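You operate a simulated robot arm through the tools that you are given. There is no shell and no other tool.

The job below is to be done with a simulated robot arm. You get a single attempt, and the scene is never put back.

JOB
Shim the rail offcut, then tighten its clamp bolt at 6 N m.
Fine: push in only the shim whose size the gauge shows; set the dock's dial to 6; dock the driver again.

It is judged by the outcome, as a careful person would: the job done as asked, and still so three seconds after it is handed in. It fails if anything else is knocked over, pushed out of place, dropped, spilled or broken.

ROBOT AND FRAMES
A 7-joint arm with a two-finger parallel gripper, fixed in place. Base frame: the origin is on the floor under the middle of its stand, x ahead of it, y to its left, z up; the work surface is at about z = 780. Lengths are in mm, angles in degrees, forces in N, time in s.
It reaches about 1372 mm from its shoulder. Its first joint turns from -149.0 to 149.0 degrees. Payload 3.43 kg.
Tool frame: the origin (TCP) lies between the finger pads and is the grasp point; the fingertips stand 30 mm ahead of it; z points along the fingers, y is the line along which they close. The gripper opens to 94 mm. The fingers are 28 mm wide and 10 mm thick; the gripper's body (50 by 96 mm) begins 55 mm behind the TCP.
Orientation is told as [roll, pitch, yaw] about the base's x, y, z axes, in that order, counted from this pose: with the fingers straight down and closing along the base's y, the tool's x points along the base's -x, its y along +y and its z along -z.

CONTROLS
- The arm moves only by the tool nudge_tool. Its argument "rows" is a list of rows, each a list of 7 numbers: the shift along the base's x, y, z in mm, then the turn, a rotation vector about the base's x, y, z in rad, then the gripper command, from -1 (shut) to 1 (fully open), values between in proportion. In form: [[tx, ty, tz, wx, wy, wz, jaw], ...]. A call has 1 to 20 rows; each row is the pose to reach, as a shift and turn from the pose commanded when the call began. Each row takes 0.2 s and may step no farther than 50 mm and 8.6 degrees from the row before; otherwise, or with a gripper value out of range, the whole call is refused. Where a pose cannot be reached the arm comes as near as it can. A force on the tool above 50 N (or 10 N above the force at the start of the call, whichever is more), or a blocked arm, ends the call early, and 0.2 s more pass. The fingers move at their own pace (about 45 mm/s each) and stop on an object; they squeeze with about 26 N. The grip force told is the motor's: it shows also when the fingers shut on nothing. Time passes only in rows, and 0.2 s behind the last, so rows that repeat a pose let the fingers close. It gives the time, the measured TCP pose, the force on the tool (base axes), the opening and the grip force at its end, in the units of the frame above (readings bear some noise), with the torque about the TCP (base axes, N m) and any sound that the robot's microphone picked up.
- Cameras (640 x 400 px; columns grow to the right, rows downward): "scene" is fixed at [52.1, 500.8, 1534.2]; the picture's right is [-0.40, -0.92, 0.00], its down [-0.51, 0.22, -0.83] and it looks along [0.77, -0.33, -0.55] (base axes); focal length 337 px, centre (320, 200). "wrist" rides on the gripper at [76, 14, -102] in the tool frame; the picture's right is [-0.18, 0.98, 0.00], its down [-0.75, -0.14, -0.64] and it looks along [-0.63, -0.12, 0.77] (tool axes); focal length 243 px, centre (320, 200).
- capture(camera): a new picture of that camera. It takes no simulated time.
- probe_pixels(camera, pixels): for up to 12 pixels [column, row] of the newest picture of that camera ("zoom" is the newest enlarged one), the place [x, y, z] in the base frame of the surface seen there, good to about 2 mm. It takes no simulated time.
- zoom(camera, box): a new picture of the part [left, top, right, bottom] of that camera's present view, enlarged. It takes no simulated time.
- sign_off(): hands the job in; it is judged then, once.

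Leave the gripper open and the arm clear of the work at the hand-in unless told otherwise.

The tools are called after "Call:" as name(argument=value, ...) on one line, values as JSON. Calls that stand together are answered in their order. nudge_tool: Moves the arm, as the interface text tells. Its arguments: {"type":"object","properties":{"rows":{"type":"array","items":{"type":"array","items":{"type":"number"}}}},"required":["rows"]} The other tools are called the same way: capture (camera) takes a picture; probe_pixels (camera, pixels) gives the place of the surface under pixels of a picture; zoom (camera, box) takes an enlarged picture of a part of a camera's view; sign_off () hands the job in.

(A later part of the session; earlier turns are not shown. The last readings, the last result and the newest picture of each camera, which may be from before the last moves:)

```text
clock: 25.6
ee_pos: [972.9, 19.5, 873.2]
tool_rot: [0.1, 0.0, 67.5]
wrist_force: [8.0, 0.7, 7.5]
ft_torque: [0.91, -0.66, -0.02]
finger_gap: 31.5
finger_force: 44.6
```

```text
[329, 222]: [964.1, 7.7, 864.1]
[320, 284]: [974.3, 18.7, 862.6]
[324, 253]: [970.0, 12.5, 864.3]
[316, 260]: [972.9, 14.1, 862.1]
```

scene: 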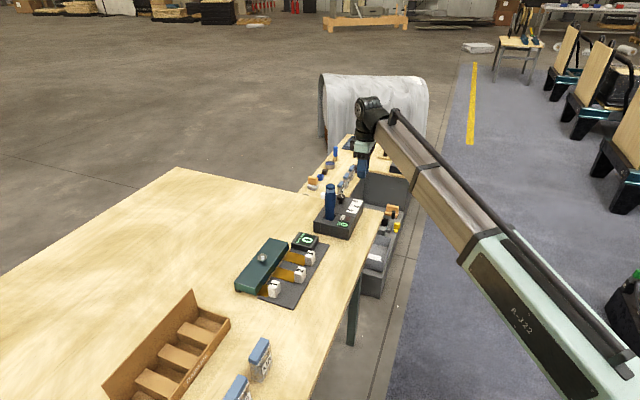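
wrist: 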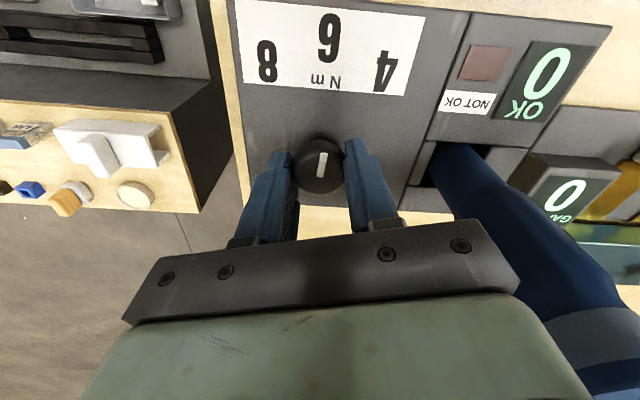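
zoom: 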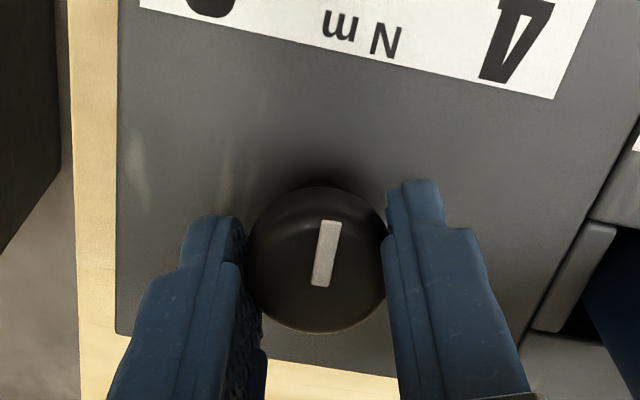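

Pointer now measures about 225–227°, in line with "6". I open the fingers and rise to inspect the dial.

Call:
nudge_tool(rows=[[0, 0, 0, 0, 0, 0, -0.2], [0, 0, 0, 0, 0, 0, 0.1], [0, 0, 0, 0, 0, 0, 0.1], [0, 0, 20, 0, 0, 0, 0.1], [0, 0, 50, 0, 0, 0, 0.1], [0, 0, 90, 0, 0, -0.05, 0.1], [0, 0, 130, 0, 0, -0.1, 0.1], [0, 0, 130, 0, 0, -0.1, 0.1]])

Call:
capture(camera="wrist")

Call:
zoom(camera="scene", box=[310, 170, 390, 240])

```text
clock: 27.4
ee_pos: [971.0, 19.7, 1002.1]
tool_rot: [0.0, 0.0, 61.8]
wrist_force: [0.2, -0.3, -0.3]
ft_torque: [0.0, 0.03, 0.0]
finger_gap: 51.8
finger_force: 0.0
```

```text
taken
```

wrist: 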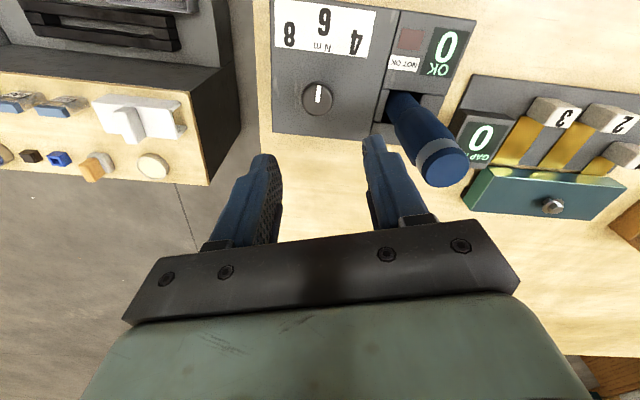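

```text
5.71 times, centred on (350, 205) of scene
```

zoom: 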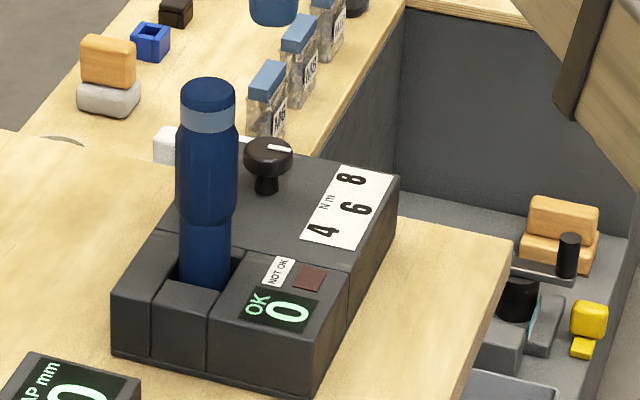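

I enlarge the dial in the wrist picture and probe the pointer's ends.

Call:
zoom(camera="wrist", box=[265, 0, 395, 140])

Call:
zoom(camera="wrist", box=[290, 65, 345, 125])

```text
2.86 times, centred on (330, 70) of wrist
```

zoom: 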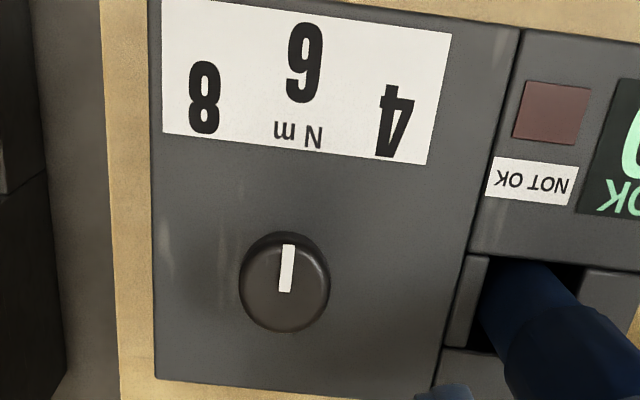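

```text
6.67 times, centred on (318, 95) of wrist
```

zoom: 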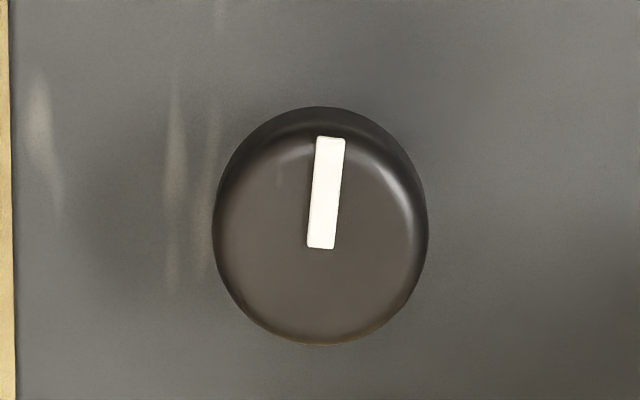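

Call:
probe_pixels(camera="zoom", pixels=[[330, 140], [321, 245], [325, 190], [318, 240], [220, 235], [422, 235], [318, 338], [322, 130]])

Call:
probe_pixels(camera="wrist", pixels=[[325, 20], [290, 33], [357, 42], [322, 80], [318, 102], [277, 3], [376, 10], [370, 57], [275, 45], [442, 165], [463, 152], [415, 130]])

```text
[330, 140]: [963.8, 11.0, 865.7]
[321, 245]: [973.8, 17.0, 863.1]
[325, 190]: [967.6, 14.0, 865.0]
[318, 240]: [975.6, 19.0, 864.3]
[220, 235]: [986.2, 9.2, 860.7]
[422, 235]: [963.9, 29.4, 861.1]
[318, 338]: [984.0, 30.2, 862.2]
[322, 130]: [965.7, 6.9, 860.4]
```

```text
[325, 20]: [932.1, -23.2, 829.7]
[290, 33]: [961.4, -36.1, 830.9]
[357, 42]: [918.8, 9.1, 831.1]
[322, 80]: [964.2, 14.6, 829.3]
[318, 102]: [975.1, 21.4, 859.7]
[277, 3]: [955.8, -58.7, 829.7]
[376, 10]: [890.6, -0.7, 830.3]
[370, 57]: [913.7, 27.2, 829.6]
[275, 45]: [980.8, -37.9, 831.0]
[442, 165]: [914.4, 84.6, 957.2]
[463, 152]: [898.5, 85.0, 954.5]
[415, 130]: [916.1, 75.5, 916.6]
```

The pointer lies parallel to the dock's side edges and points straight at 6 — good. Now the driver: I enlarge it and its slot in both views.

Call:
zoom(camera="wrist", box=[365, 10, 495, 200])

Call:
zoom(camera="scene", box=[315, 178, 365, 240])

Call:
probe_pixels(camera="zoom", pixels=[[210, 40], [210, 100], [175, 100], [250, 100], [210, 200], [170, 180], [260, 180], [210, 280], [180, 280], [245, 270], [130, 330], [200, 330]])

```text
2.11 times, centred on (430, 105) of wrist
```

zoom: 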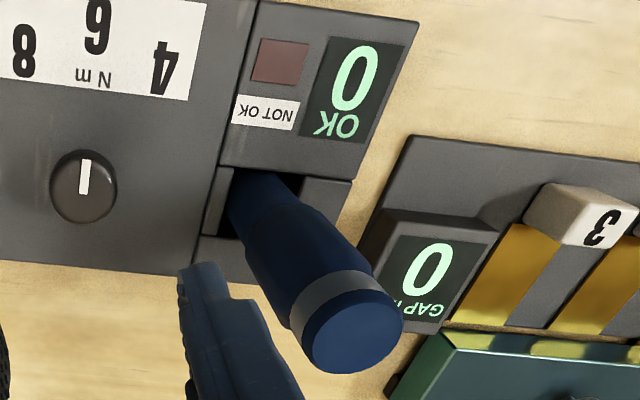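

```text
6.45 times, centred on (340, 209) of scene
```

zoom: 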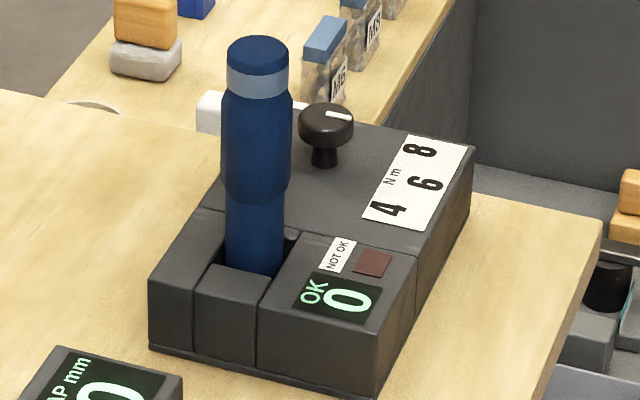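

```text
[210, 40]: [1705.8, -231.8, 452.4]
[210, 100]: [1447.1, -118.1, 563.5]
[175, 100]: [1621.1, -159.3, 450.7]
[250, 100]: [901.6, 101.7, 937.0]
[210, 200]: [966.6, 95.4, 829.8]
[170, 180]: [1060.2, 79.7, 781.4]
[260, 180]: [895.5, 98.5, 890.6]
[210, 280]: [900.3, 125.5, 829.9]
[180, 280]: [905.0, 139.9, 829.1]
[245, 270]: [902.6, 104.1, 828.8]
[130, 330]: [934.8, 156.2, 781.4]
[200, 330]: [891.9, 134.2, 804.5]
```

I probe the driver's top disc in the wrist picture to find its axis.

Call:
probe_pixels(camera="wrist", pixels=[[445, 167], [425, 168], [466, 162], [441, 149], [448, 184], [435, 160], [456, 172], [430, 158], [460, 178], [452, 152], [412, 115], [437, 123]])

Call:
zoom(camera="wrist", box=[380, 80, 480, 200])

```text
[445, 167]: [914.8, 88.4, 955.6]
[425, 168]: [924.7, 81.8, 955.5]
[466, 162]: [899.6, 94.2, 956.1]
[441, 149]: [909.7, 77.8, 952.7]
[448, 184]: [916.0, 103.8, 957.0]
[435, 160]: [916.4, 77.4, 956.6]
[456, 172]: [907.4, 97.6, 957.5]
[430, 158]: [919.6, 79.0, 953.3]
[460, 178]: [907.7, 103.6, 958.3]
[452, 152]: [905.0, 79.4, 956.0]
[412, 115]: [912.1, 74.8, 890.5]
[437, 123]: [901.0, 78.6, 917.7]
```

```text
3.33 times, centred on (430, 140) of wrist
```

zoom: 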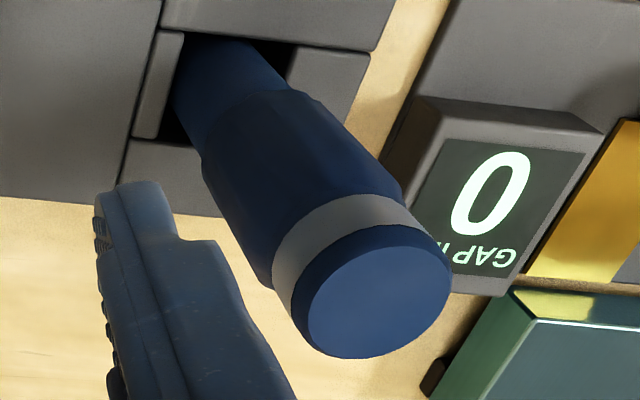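

The driver's axis is at about (914, 93), radius ~18, top z≈958. I rise, move over it with yaw 45° and the gripper at ~70 mm, and hover with the fingertips above its top.

Call:
nudge_tool(rows=[[0, 0, 25, 0, 0, 0, 0.3], [0, 0, 48, 0, 0, 0, 0.5], [-14, 18, 48, 0, 0, -0.073, 0.5], [-28, 36, 48, 0, 0, -0.146, 0.5], [-43, 55, 48, 0, 0, -0.22, 0.5], [-57, 73, 48, 0, 0, -0.293, 0.5], [-57, 73, 25, 0, 0, -0.293, 0.5], [-57, 73, 25, 0, 0, -0.293, 0.5]])

Call:
capture(camera="wrist")

Call:
zoom(camera="scene", box=[290, 120, 400, 240])

```text
clock: 29.2
ee_pos: [917.5, 91.5, 1028.2]
tool_rot: [0.0, 0.0, 45.1]
wrist_force: [0.3, 0.6, 0.0]
ft_torque: [0.02, 0.02, -0.03]
finger_gap: 70.8
finger_force: 0.0
```

```text
taken
```

wrist: 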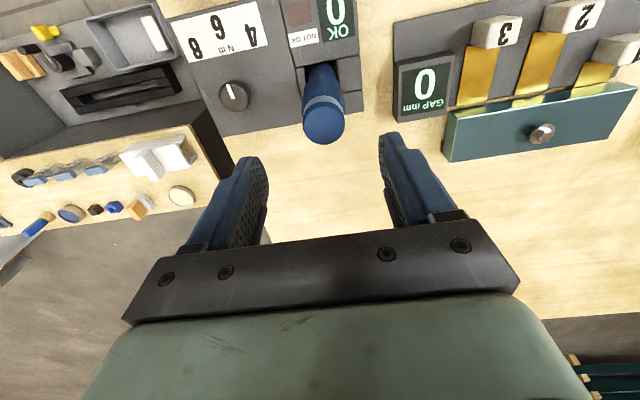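

```text
3.33 times, centred on (345, 180) of scene
```

zoom: 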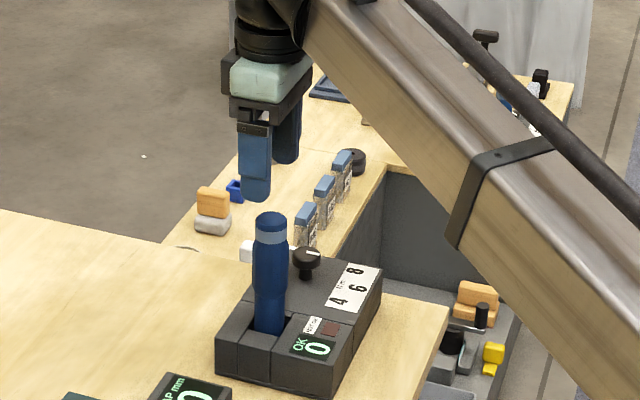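

The driver's top is at about (323,123). I enlarge and probe the disc edges for a fine centre.

Call:
zoom(camera="wrist", box=[285, 50, 365, 150])

Call:
probe_pixels(camera="wrist", pixels=[[323, 123], [304, 123], [341, 123], [323, 106], [323, 141], [310, 112], [336, 134], [336, 112], [310, 134]])

```text
4.00 times, centred on (325, 100) of wrist
```

zoom: 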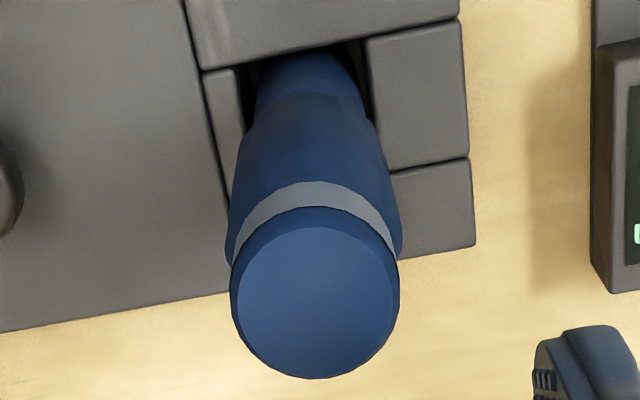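

```text
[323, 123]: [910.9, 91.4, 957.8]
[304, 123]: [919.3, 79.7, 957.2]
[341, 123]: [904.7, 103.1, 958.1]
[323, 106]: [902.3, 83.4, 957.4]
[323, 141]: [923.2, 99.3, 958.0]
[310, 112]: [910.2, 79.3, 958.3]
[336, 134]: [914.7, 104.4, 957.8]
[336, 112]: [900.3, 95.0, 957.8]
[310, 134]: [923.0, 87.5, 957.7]
```

Driver axis is about (913, 93). I shift about (-4, +0.7) mm and descend to z≈995 to check alignment once more.

Call:
nudge_tool(rows=[[-2, 0.4, -10, 0, 0, 0, 0.5], [-4, 0.7, -22, 0, 0, 0, 0.5], [-4, 0.7, -33, 0, 0, 0, 0.5], [-4, 0.7, -33, 0, 0, 0, 0.5]])

Call:
capture(camera="wrist")

Call:
zoom(camera="wrist", box=[230, 60, 410, 200])

```text
clock: 30.2
ee_pos: [912.3, 94.2, 996.1]
tool_rot: [0.0, 0.1, 44.9]
wrist_force: [-0.2, 1.1, -1.2]
ft_torque: [-0.01, 0.01, 0.01]
finger_gap: 70.5
finger_force: 0.0
```

```text
taken
```

wrist: 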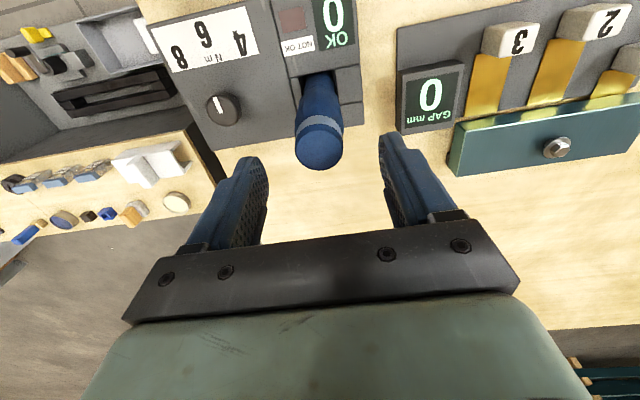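

```text
2.86 times, centred on (320, 130) of wrist
```

zoom: 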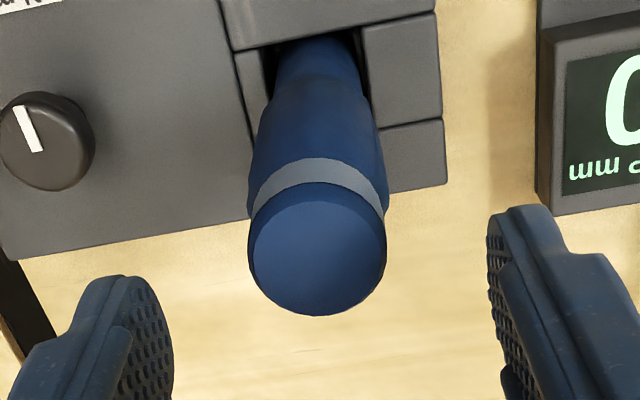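

The driver's top is now centred between the fingers (col ~319). I probe the disc again to confirm fore-aft alignment.

Call:
probe_pixels(camera="wrist", pixels=[[319, 147], [298, 147], [341, 147], [319, 129], [319, 166], [304, 134], [334, 160], [334, 134], [304, 160], [248, 165], [396, 145]])

```text
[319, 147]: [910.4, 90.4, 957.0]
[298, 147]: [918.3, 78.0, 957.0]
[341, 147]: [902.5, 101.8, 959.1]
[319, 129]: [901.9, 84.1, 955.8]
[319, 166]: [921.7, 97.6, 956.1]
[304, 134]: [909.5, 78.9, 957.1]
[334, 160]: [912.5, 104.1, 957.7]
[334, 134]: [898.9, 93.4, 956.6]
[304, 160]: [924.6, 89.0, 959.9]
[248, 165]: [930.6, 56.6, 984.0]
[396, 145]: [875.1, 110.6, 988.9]
```

Alignment across the fingers is within a millimetre. I descend 80 mm to z≈915 (palm ~11 mm above the driver's top).

Call:
nudge_tool(rows=[[-0.5, -0.6, -20, 0, 0, 0, 0.5], [-1, -1.2, -40, 0, 0, 0, 0.5], [-1, -1.2, -60, 0, 0, 0, 0.5], [-1, -1.2, -74, 0, 0, 0, 0.5], [-1, -1.2, -80, 0, 0, 0, 0.5], [-1, -1.2, -80, 0, 0, 0, 0.5]])

Call:
capture(camera="wrist")

Call:
zoom(camera="scene", box=[300, 140, 380, 240])

```text
clock: 31.6
ee_pos: [910.6, 93.0, 915.1]
tool_rot: [0.0, 0.0, 45.0]
wrist_force: [0.2, -1.0, -0.3]
ft_torque: [0.03, -0.01, -0.05]
finger_gap: 70.4
finger_force: 0.1
```

```text
taken
```

wrist: 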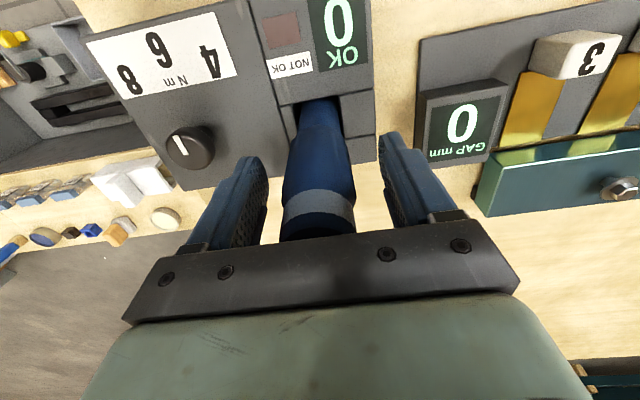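

```text
4.00 times, centred on (340, 190) of scene
```

zoom: 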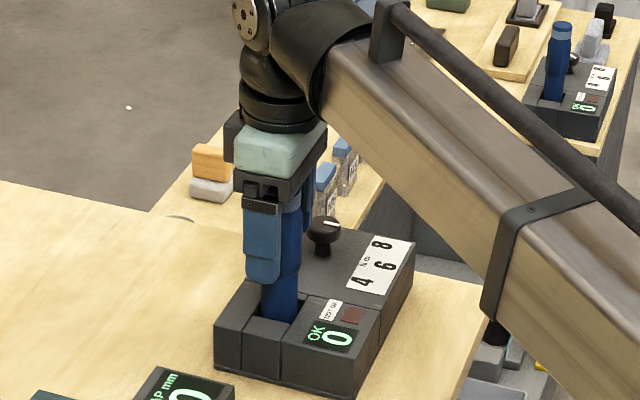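

The fingers straddle the driver body. I close on it.

Call:
nudge_tool(rows=[[0, 0, 0, 0, 0, 0, 0.1], [0, 0, 0, 0, 0, 0, -0.15], [0, 0, 0, 0, 0, 0, -0.4], [0, 0, 0, 0, 0, 0, -0.7], [0, 0, 0, 0, 0, 0, -0.7]])

Call:
capture(camera="wrist")

```text
clock: 32.8
ee_pos: [911.3, 91.8, 914.9]
tool_rot: [0.0, 0.0, 45.0]
wrist_force: [2.1, -2.4, 0.9]
ft_torque: [-0.19, -0.21, -0.03]
finger_gap: 31.7
finger_force: 26.0
```

```text
taken
```

wrist: 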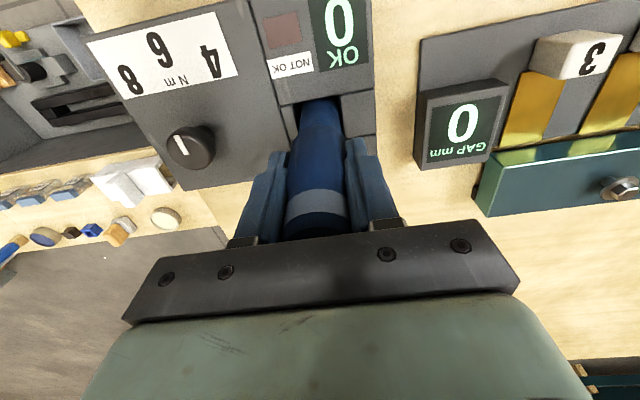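

Held firmly and balanced (gap 31.7). I lift slowly 30 mm and check the force.

Call:
nudge_tool(rows=[[0, 0, 4, 0, 0, 0, -0.7], [0, 0, 10, 0, 0, 0, -0.7], [0, 0, 18, 0, 0, 0, -0.7], [0, 0, 26, 0, 0, 0, -0.7], [0, 0, 34, 0, 0, 0, -0.7], [0, 0, 34, 0, 0, 0, -0.7]])

Call:
zoom(camera="scene", box=[300, 130, 380, 240])

```text
clock: 34.2
ee_pos: [911.9, 92.7, 948.5]
tool_rot: [0.0, 0.0, 45.0]
wrist_force: [-0.3, -0.8, -3.6]
ft_torque: [0.0, -0.01, -0.06]
finger_gap: 31.8
finger_force: 26.8
```

```text
3.64 times, centred on (340, 185) of scene
```

zoom: 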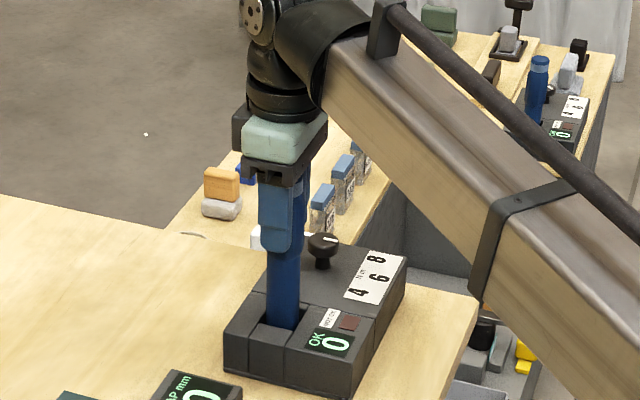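

The driver lifts freely (about 4 N weight). I lift further, to +130 mm in total, and look at its lower end.

Call:
nudge_tool(rows=[[0, 0, 15, 0, 0, 0, -0.7], [0, 0, 32, 0, 0, 0, -0.7], [0, 0, 49, 0, 0, 0, -0.7], [0, 0, 66, 0, 0, 0, -0.7], [0, 0, 83, 0, 0, 0, -0.7], [0, 0, 96, 0, 0, 0, -0.7], [0, 0, 96, 0, 0, 0, -0.7]])

Call:
zoom(camera="scene", box=[290, 100, 390, 240])

Call:
capture(camera="wrist")

```text
clock: 35.8
ee_pos: [910.9, 93.0, 1044.9]
tool_rot: [0.0, 0.0, 45.0]
wrist_force: [0.1, -0.3, -4.3]
ft_torque: [0.01, 0.02, -0.01]
finger_gap: 31.6
finger_force: 26.8
```

```text
2.86 times, centred on (340, 170) of scene
```

zoom: 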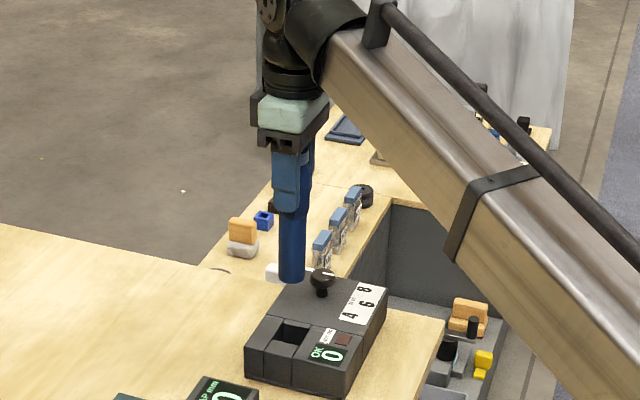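

```text
taken
```

wrist: 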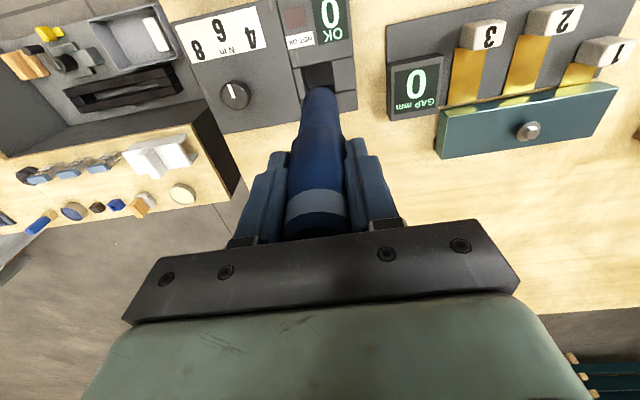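

The driver hangs free. I enlarge its lower end to measure it and see the socket.

Call:
zoom(camera="scene", box=[375, 160, 405, 205])

Call:
zoom(camera="scene", box=[315, 140, 360, 205])

Call:
probe_pixels(camera="zoom", pixels=[[205, 340], [205, 355], [205, 300], [205, 250], [205, 200], [160, 340], [245, 340], [200, 120], [210, 360]])

```text
8.89 times, centred on (390, 182) of scene
```

zoom: 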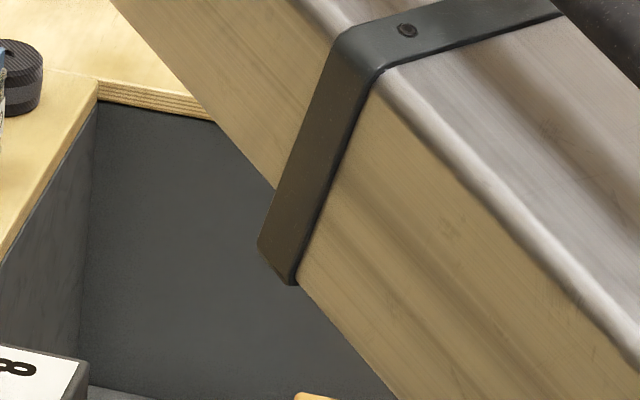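

```text
6.15 times, centred on (338, 172) of scene
```

zoom: 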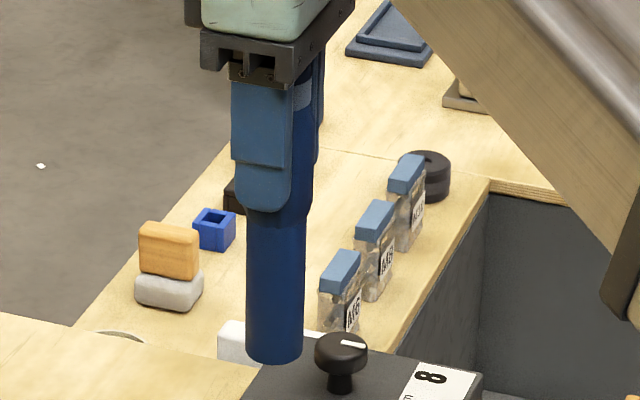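

```text
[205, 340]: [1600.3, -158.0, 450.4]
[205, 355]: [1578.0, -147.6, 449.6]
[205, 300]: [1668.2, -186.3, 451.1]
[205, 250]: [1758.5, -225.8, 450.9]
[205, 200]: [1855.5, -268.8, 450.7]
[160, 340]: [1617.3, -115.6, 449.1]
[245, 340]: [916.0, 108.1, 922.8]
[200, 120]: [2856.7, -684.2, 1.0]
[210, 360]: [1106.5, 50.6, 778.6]
```

Call:
probe_pixels(camera="zoom", pixels=[[275, 350], [275, 360], [275, 364], [275, 320], [275, 280], [275, 230], [250, 350], [300, 350], [285, 200], [299, 100]])

```text
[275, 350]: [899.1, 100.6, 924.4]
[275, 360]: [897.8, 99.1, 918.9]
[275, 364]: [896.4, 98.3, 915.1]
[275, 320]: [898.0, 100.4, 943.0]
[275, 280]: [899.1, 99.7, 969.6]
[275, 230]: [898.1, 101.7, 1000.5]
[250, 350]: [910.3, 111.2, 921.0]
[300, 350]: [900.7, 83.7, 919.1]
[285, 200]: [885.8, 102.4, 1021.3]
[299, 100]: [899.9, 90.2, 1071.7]
```

The driver's lower end is ~131 mm below the TCP (cylinder Ø~30). I carry it high (bottom at z≈914, well over the gauge, shims and bolt at 844) to above the bolt near (800, 361).

Call:
nudge_tool(rows=[[-10, 24, 0, 0, 0, 0, -0.7], [-24, 58, 0, 0, 0, 0, -0.7], [-39, 94, 0, 0, 0, 0, -0.7], [-54, 130, 0, 0, 0, 0, -0.7], [-69, 166, 0, 0, 0, 0, -0.7], [-84, 202, 0, 0, 0, 0, -0.7], [-98, 237, 0, 0, 0, 0, -0.7], [-108, 260, 0, 0, 0, 0, -0.7], [-111.7, 269.5, 0, 0, 0, 0, -0.7], [-111.7, 269.5, 0, 0, 0, 0, -0.7], [-111.7, 269.5, 0, 0, 0, 0, -0.7]])

Call:
capture(camera="wrist")

Call:
zoom(camera="scene", box=[200, 150, 340, 300])

```text
clock: 38.2
ee_pos: [800.3, 361.6, 1044.4]
tool_rot: [0.0, 0.0, 45.1]
wrist_force: [-0.1, -0.3, -3.5]
ft_torque: [0.0, -0.03, 0.02]
finger_gap: 31.2
finger_force: 25.7
```

```text
taken
```

wrist: 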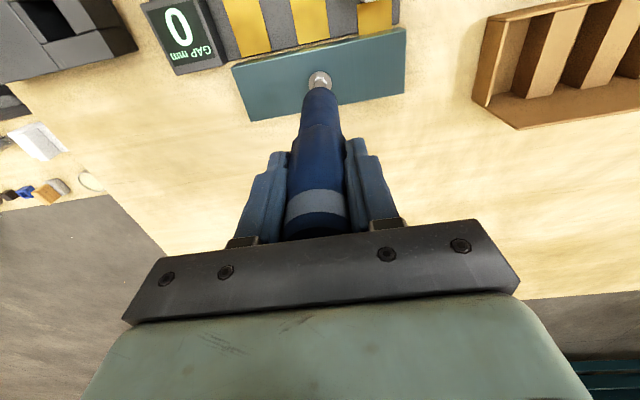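

```text
2.67 times, centred on (270, 225) of scene
```

zoom: 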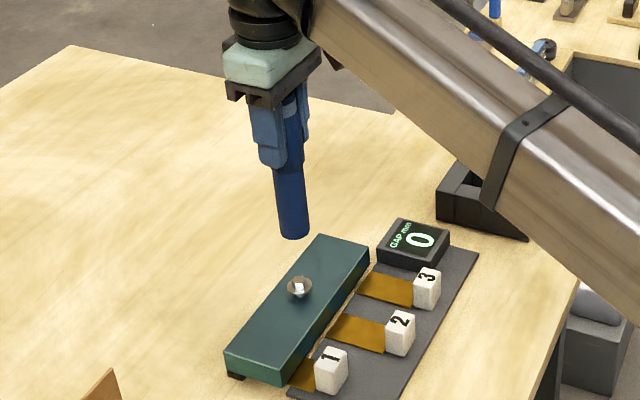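

The driver hangs over the bolt, which shows at about (319,80) in the wrist picture. I enlarge both views and probe the bolt head for a precise centre.

Call:
zoom(camera="scene", box=[292, 240, 332, 280])

Call:
zoom(camera="scene", box=[250, 235, 315, 275])

Call:
zoom(camera="wrist", box=[295, 60, 345, 110])

Call:
probe_pixels(camera="zoom", pixels=[[320, 150], [300, 150], [340, 150], [320, 130], [320, 170], [280, 190], [360, 190], [320, 110], [320, 190], [290, 130], [350, 130], [320, 230]])

```text
10.00 times, centred on (312, 260) of scene
```

zoom: 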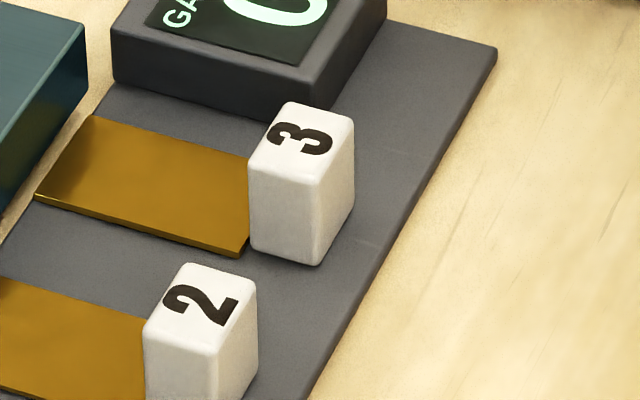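

```text
9.85 times, centred on (282, 255) of scene
```

zoom: 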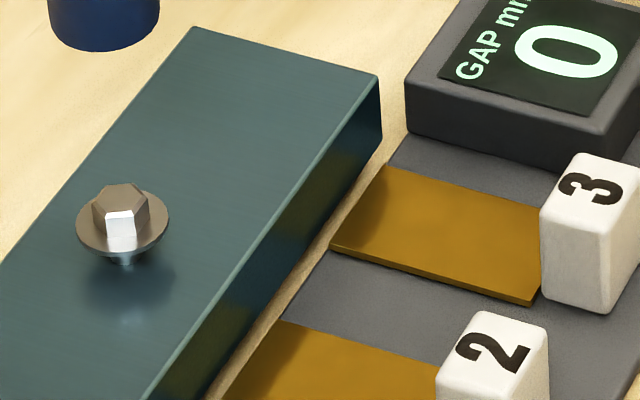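

```text
8.00 times, centred on (320, 85) of wrist
```

zoom: 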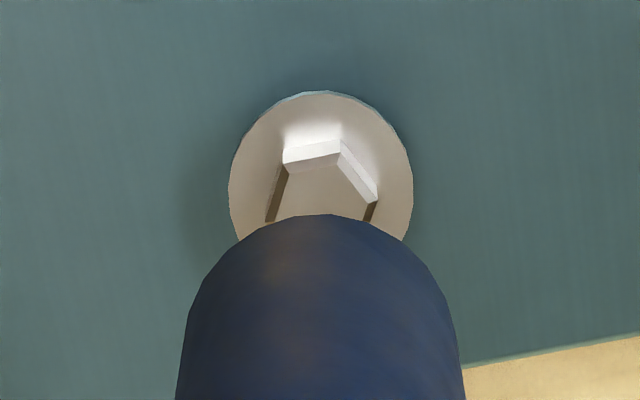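

```text
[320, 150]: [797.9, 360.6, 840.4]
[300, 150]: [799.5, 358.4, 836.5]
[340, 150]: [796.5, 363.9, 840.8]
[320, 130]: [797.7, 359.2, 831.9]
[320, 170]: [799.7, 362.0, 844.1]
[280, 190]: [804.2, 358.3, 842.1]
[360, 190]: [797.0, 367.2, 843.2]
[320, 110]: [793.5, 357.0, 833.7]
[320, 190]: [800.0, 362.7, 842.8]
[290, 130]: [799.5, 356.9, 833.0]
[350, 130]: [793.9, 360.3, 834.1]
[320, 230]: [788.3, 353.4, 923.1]
```

Call:
probe_pixels(camera="zoom", pixels=[[236, 165], [406, 165], [320, 96], [255, 115], [385, 115], [240, 200], [402, 200], [285, 165], [340, 155], [375, 200], [290, 172], [300, 210]])

Call:
zoom(camera="scene", box=[250, 235, 315, 275])

Call:
probe_pixels(camera="zoom", pixels=[[122, 197], [80, 225], [166, 215], [122, 185], [97, 205], [148, 195], [105, 210], [135, 210], [122, 245], [90, 45], [55, 30], [155, 20]])

```text
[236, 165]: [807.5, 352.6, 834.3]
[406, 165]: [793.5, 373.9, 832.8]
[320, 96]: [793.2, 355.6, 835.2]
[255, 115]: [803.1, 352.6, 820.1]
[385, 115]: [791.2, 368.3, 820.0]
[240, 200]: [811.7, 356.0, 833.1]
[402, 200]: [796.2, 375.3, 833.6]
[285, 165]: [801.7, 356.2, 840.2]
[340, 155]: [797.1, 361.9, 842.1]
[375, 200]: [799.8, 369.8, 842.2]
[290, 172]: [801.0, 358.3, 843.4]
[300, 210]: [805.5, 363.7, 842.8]
```

```text
9.85 times, centred on (282, 255) of scene
```

zoom: 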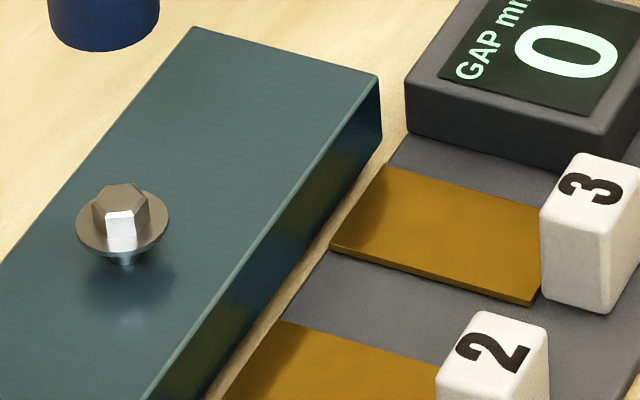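

```text
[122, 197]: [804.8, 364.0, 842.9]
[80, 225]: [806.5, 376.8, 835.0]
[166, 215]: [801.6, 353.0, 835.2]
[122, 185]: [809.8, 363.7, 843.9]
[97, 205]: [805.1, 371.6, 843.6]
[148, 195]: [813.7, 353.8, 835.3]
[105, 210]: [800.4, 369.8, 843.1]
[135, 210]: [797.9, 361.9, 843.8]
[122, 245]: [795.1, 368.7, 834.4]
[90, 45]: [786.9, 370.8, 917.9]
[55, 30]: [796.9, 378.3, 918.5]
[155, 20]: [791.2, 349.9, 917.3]
```

Bolt centre works out at about (803, 364.4); the driver's axis is near (800.4, 362.3). I shift (+2.6, +2.1) and lower 50 mm so the driver's end is ~20 mm above the bolt head, then check alignment again.

Call:
nudge_tool(rows=[[1.3, 1, -12, 0, 0, 0, -0.7], [2.6, 2.1, -28, 0, 0, 0, -0.7], [2.6, 2.1, -42, 0, 0, 0, -0.7], [2.6, 2.1, -50, 0, 0, 0, -0.7], [2.6, 2.1, -50, 0, 0, 0, -0.7]])

Call:
zoom(camera="wrist", box=[285, 60, 355, 130])

Call:
zoom(camera="scene", box=[240, 215, 300, 275])

```text
clock: 39.4
ee_pos: [803.0, 363.0, 996.6]
tool_rot: [0.0, 0.0, 45.0]
wrist_force: [0.3, 0.7, -4.3]
ft_torque: [-0.02, 0.01, 0.0]
finger_gap: 31.9
finger_force: 26.3
```

```text
5.71 times, centred on (320, 95) of wrist
```

zoom: 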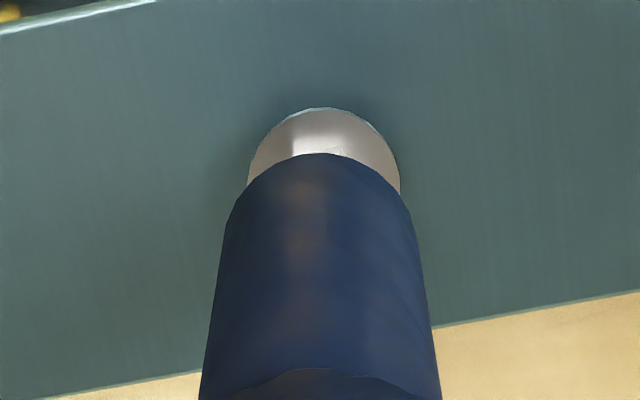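

```text
6.67 times, centred on (270, 245) of scene
```

zoom: 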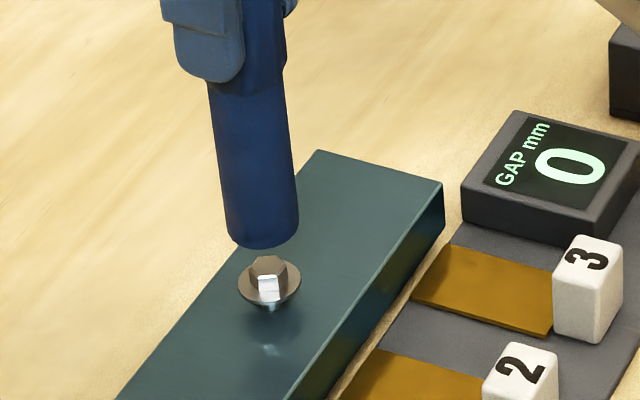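

Both views show the driver's axis within ~1 mm of the bolt head. I make a last small shift (-1, -0.1) and lower 15 mm, stopping just above contact.

Call:
nudge_tool(rows=[[-0.5, 0, -4, 0, 0, 0, -0.7], [-1, -0.1, -9, 0, 0, 0, -0.7], [-1, -0.1, -13, 0, 0, 0, -0.7], [-1, -0.1, -15, 0, 0, 0, -0.7], [-1, -0.1, -15, 0, 0, 0, -0.7]])

Call:
zoom(camera="scene", box=[250, 230, 290, 270])

Call:
zoom(camera="wrist", box=[285, 60, 355, 130])

```text
clock: 40.6
ee_pos: [801.1, 363.1, 980.2]
tool_rot: [0.0, 0.0, 45.0]
wrist_force: [-0.2, 0.7, -4.3]
ft_torque: [-0.01, -0.01, 0.0]
finger_gap: 31.7
finger_force: 26.0
```

```text
10.00 times, centred on (270, 250) of scene
```

zoom: 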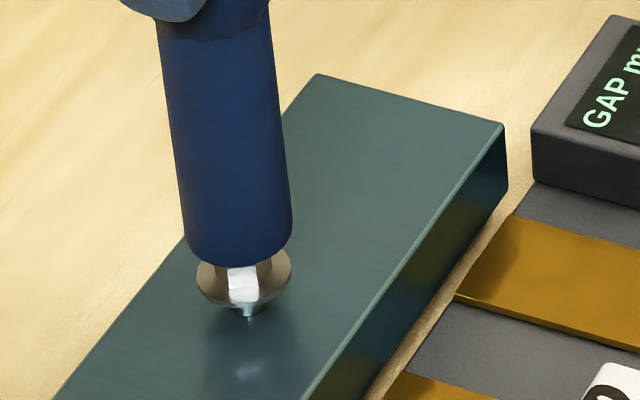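

```text
5.71 times, centred on (320, 95) of wrist
```

zoom: 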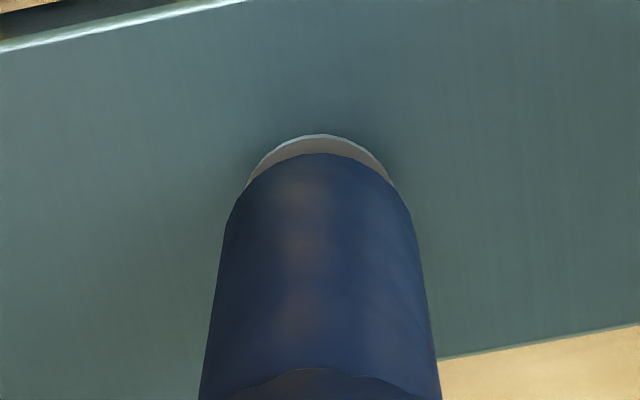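

Both views show good alignment (scene: driver axis ~243.6 vs flange centre ~244; wrist: 320 vs 320.5). I lower in 1 mm steps and watch the force.

Call:
nudge_tool(rows=[[0, 0, -1, 0, 0, 0, -0.7], [0, 0, -2, 0, 0, 0, -0.7], [0, 0, -3, 0, 0, 0, -0.7], [0, 0, -4, 0, 0, 0, -0.7], [0, 0, -5, 0, 0, 0, -0.7], [0, 0, -5, 0, 0, 0, -0.7]])

Call:
zoom(camera="scene", box=[250, 230, 290, 270])

```text
clock: 42.0
ee_pos: [801.0, 363.9, 974.8]
tool_rot: [0.0, 0.0, 45.0]
wrist_force: [0.6, 0.6, -3.9]
ft_torque: [-0.02, 0.02, -0.02]
finger_gap: 31.7
finger_force: 26.0
```

```text
10.00 times, centred on (270, 250) of scene
```

zoom: 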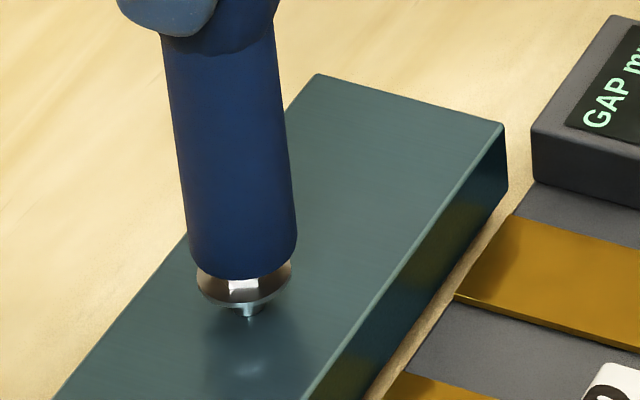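

No contact force yet. I lower another 6 mm in 1 mm steps.

Call:
nudge_tool(rows=[[0, 0, -1, 0, 0, 0, -0.7], [0, 0, -2, 0, 0, 0, -0.7], [0, 0, -3, 0, 0, 0, -0.7], [0, 0, -4, 0, 0, 0, -0.7], [0, 0, -5, 0, 0, 0, -0.7], [0, 0, -6, 0, 0, 0, -0.7]])

Call:
zoom(camera="scene", box=[250, 230, 290, 270])

```text
clock: 43.4
ee_pos: [802.3, 363.1, 968.2]
tool_rot: [0.0, 0.0, 45.1]
wrist_force: [0.7, 0.2, -4.1]
ft_torque: [0.02, 0.02, -0.04]
finger_gap: 31.8
finger_force: 26.1
```

```text
10.00 times, centred on (270, 250) of scene
```

zoom: 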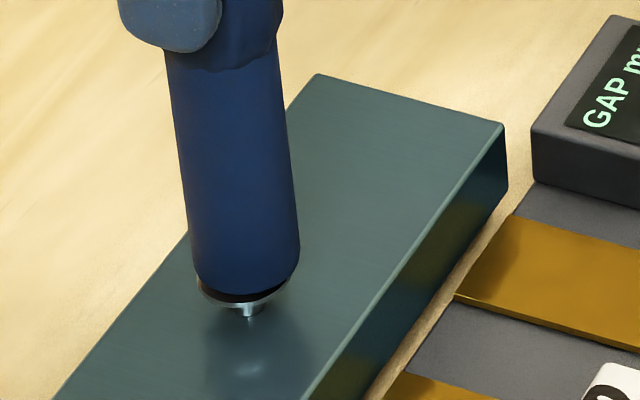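

The driver's socket is sliding over the hex head with no resistance. I lower further in 1 mm steps.

Call:
nudge_tool(rows=[[0, 0, -1, 0, 0, 0, -0.7], [0, 0, -2, 0, 0, 0, -0.7], [0, 0, -3, 0, 0, 0, -0.7], [0, 0, -4, 0, 0, 0, -0.7]])

Call:
zoom(camera="scene", box=[250, 230, 290, 270])

```text
clock: 44.4
ee_pos: [801.0, 363.5, 964.7]
tool_rot: [0.0, 0.0, 44.9]
wrist_force: [-0.2, 0.3, -4.0]
ft_torque: [-0.03, -0.02, -0.04]
finger_gap: 31.9
finger_force: 26.0
```

```text
10.00 times, centred on (270, 250) of scene
```

zoom: 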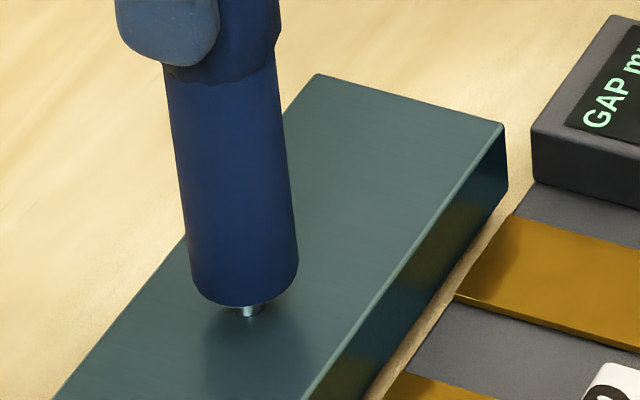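

Still only the driver's weight on the wrist. I lower another 4 mm stepwise.

Call:
nudge_tool(rows=[[0, 0, -1, 0, 0, 0, -0.7], [0, 0, -2, 0, 0, 0, -0.7], [0, 0, -3, 0, 0, 0, -0.7], [0, 0, -4, 0, 0, 0, -0.7]])

Call:
zoom(camera="scene", box=[250, 230, 290, 270])

```text
clock: 45.4
ee_pos: [802.4, 363.3, 960.3]
tool_rot: [-0.1, -0.1, 45.0]
wrist_force: [-0.2, -0.6, -3.9]
ft_torque: [-0.01, 0.0, 0.02]
finger_gap: 31.7
finger_force: 26.2
```

```text
10.00 times, centred on (270, 250) of scene
```

zoom: 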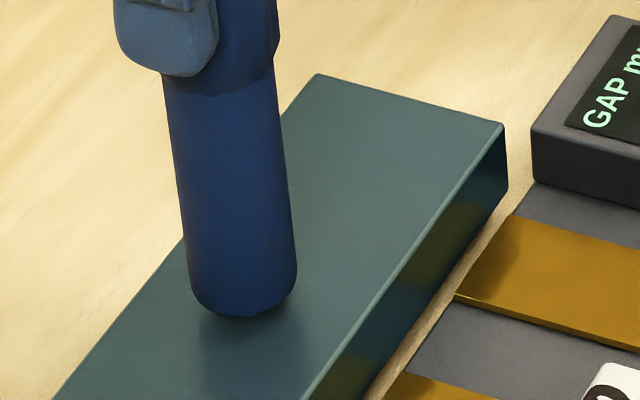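

The driver's hollow end now surrounds the bolt's flange. I keep lowering in 1 mm steps until something touches.

Call:
nudge_tool(rows=[[0, 0, -1, 0, 0, 0, -0.7], [0, 0, -2, 0, 0, 0, -0.7], [0, 0, -3, 0, 0, 0, -0.7]])

Call:
zoom(camera="scene", box=[250, 230, 290, 270])

```text
clock: 46.2
ee_pos: [802.4, 364.5, 957.7]
tool_rot: [0.1, 0.0, 45.1]
wrist_force: [-0.2, 0.0, -4.0]
ft_torque: [-0.01, -0.03, -0.01]
finger_gap: 31.6
finger_force: 26.2
```

```text
10.00 times, centred on (270, 250) of scene
```

zoom: 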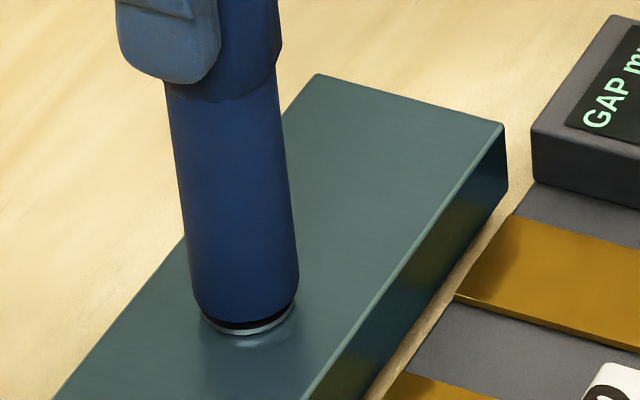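

The bolt's flange is now visible down at the rail's surface — the driver has run the bolt down. I check the dock's display and the bolt.

Call:
zoom(camera="scene", box=[315, 190, 375, 245])

Call:
zoom(camera="wrist", box=[285, 60, 355, 130])

Call:
capture(camera="scene")

```text
7.27 times, centred on (345, 218) of scene
```

zoom: 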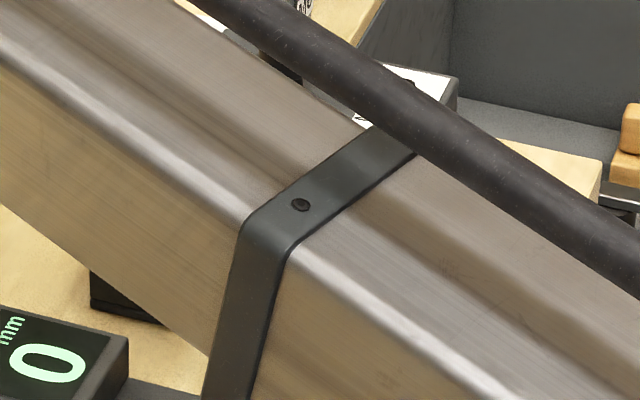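

```text
5.71 times, centred on (320, 95) of wrist
```

zoom: 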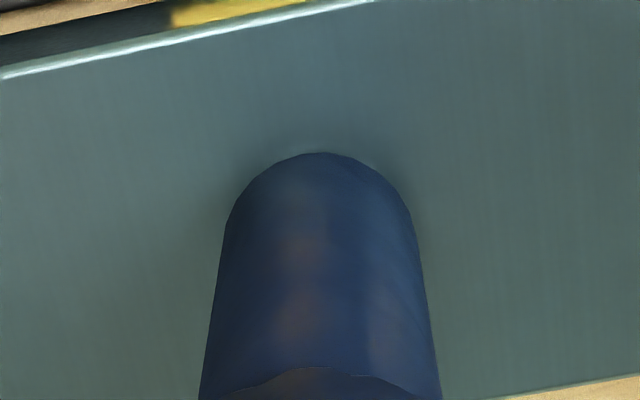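

```text
taken
```

scene: 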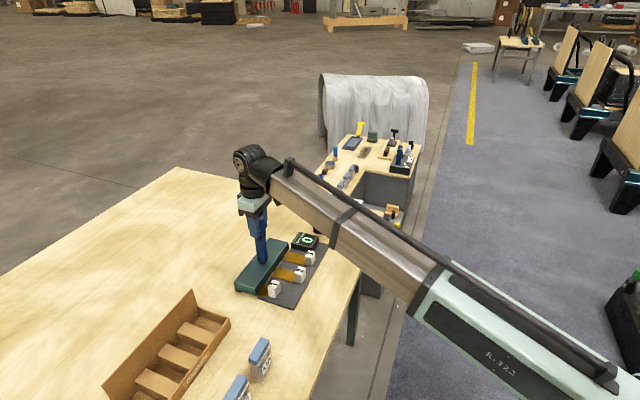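

The arm hides the dock from the scene camera; I look for it in the wrist picture.

Call:
capture(camera="wrist")

Call:
zoom(camera="scene", box=[260, 250, 275, 270])

```text
taken
```

wrist: 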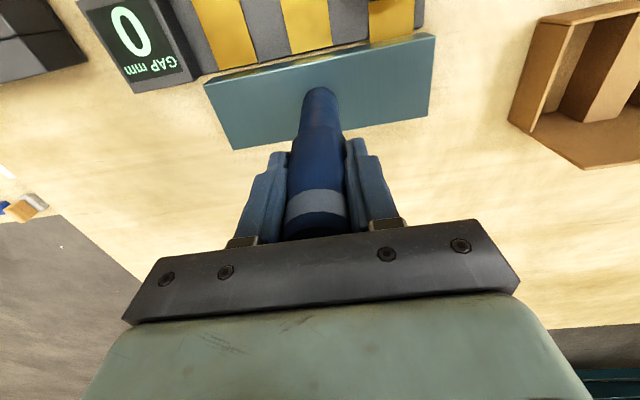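

```text
16.00 times, centred on (268, 260) of scene
```

zoom: 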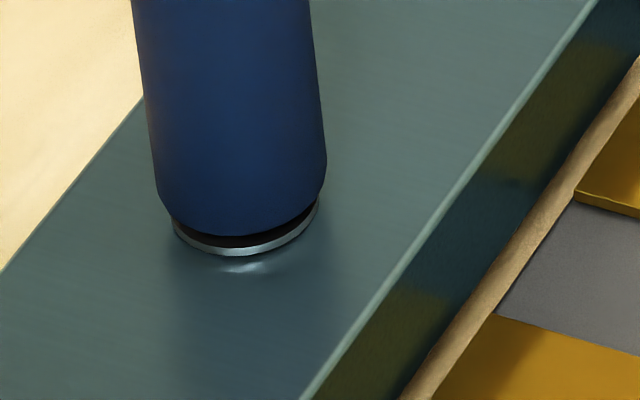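

The bolt flange has come down onto the rail, no click reported yet. I lower 1 mm and hold for a second, listening for a sound.

Call:
nudge_tool(rows=[[0, 0, -0.5, 0, 0, 0, -0.7], [0, 0, -1, 0, 0, 0, -0.7], [0, 0, -1, 0, 0, 0, -0.7], [0, 0, -1, 0, 0, 0, -0.7], [0, 0, -1, 0, 0, 0, -0.7]])

Call:
zoom(camera="scene", box=[255, 240, 285, 270])

```text
clock: 47.4
ee_pos: [802.7, 364.2, 956.4]
tool_rot: [0.1, 0.0, 44.9]
wrist_force: [0.5, 0.7, -4.0]
ft_torque: [-0.03, 0.0, -0.03]
finger_gap: 31.7
finger_force: 25.5
```

```text
13.33 times, centred on (270, 255) of scene
```

zoom: 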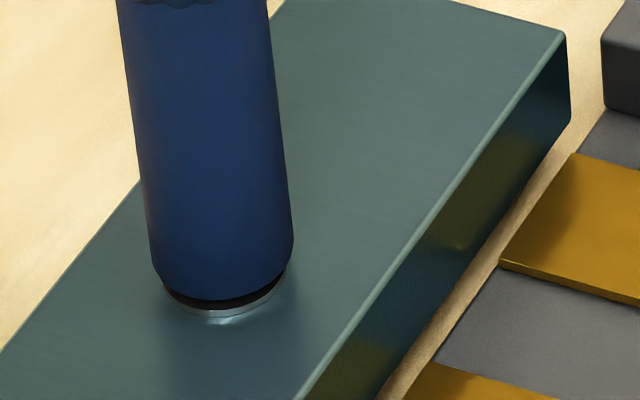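

No contact force yet. I lower 3 mm more in 1 mm steps and hold.

Call:
nudge_tool(rows=[[0, 0, -1, 0, 0, 0, -0.7], [0, 0, -2, 0, 0, 0, -0.7], [0, 0, -3, 0, 0, 0, -0.7], [0, 0, -3, 0, 0, 0, -0.7]])

Call:
zoom(camera="scene", box=[255, 240, 285, 270])

```text
clock: 48.4
ee_pos: [801.8, 363.6, 953.8]
tool_rot: [-0.1, 0.0, 45.0]
wrist_force: [0.8, -0.6, -3.2]
ft_torque: [0.02, -0.01, -0.01]
finger_gap: 31.5
finger_force: 26.0
```

```text
13.33 times, centred on (270, 255) of scene
```

zoom: 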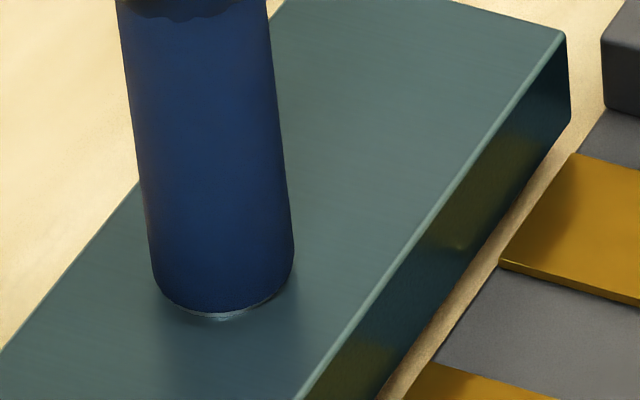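

The driver's end now almost reaches the flange. I continue in 1 mm steps, two more.

Call:
nudge_tool(rows=[[0, 0, -0.7, 0, 0, 0, -0.7], [0, 0, -1.4, 0, 0, 0, -0.7], [0, 0, -2, 0, 0, 0, -0.7], [0, 0, -2, 0, 0, 0, -0.7]])

Call:
zoom(camera="scene", box=[255, 240, 285, 270])

```text
clock: 49.4
ee_pos: [802.7, 364.6, 952.5]
tool_rot: [0.0, 0.0, 45.0]
wrist_force: [0.4, 0.6, -3.5]
ft_torque: [0.02, -0.02, 0.04]
finger_gap: 31.8
finger_force: 25.9
```

```text
13.33 times, centred on (270, 255) of scene
```

zoom: 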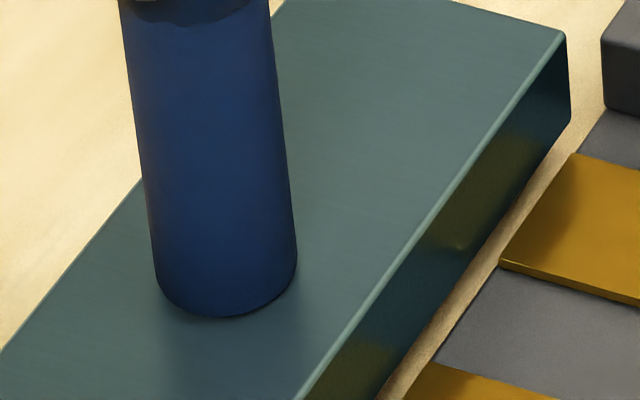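

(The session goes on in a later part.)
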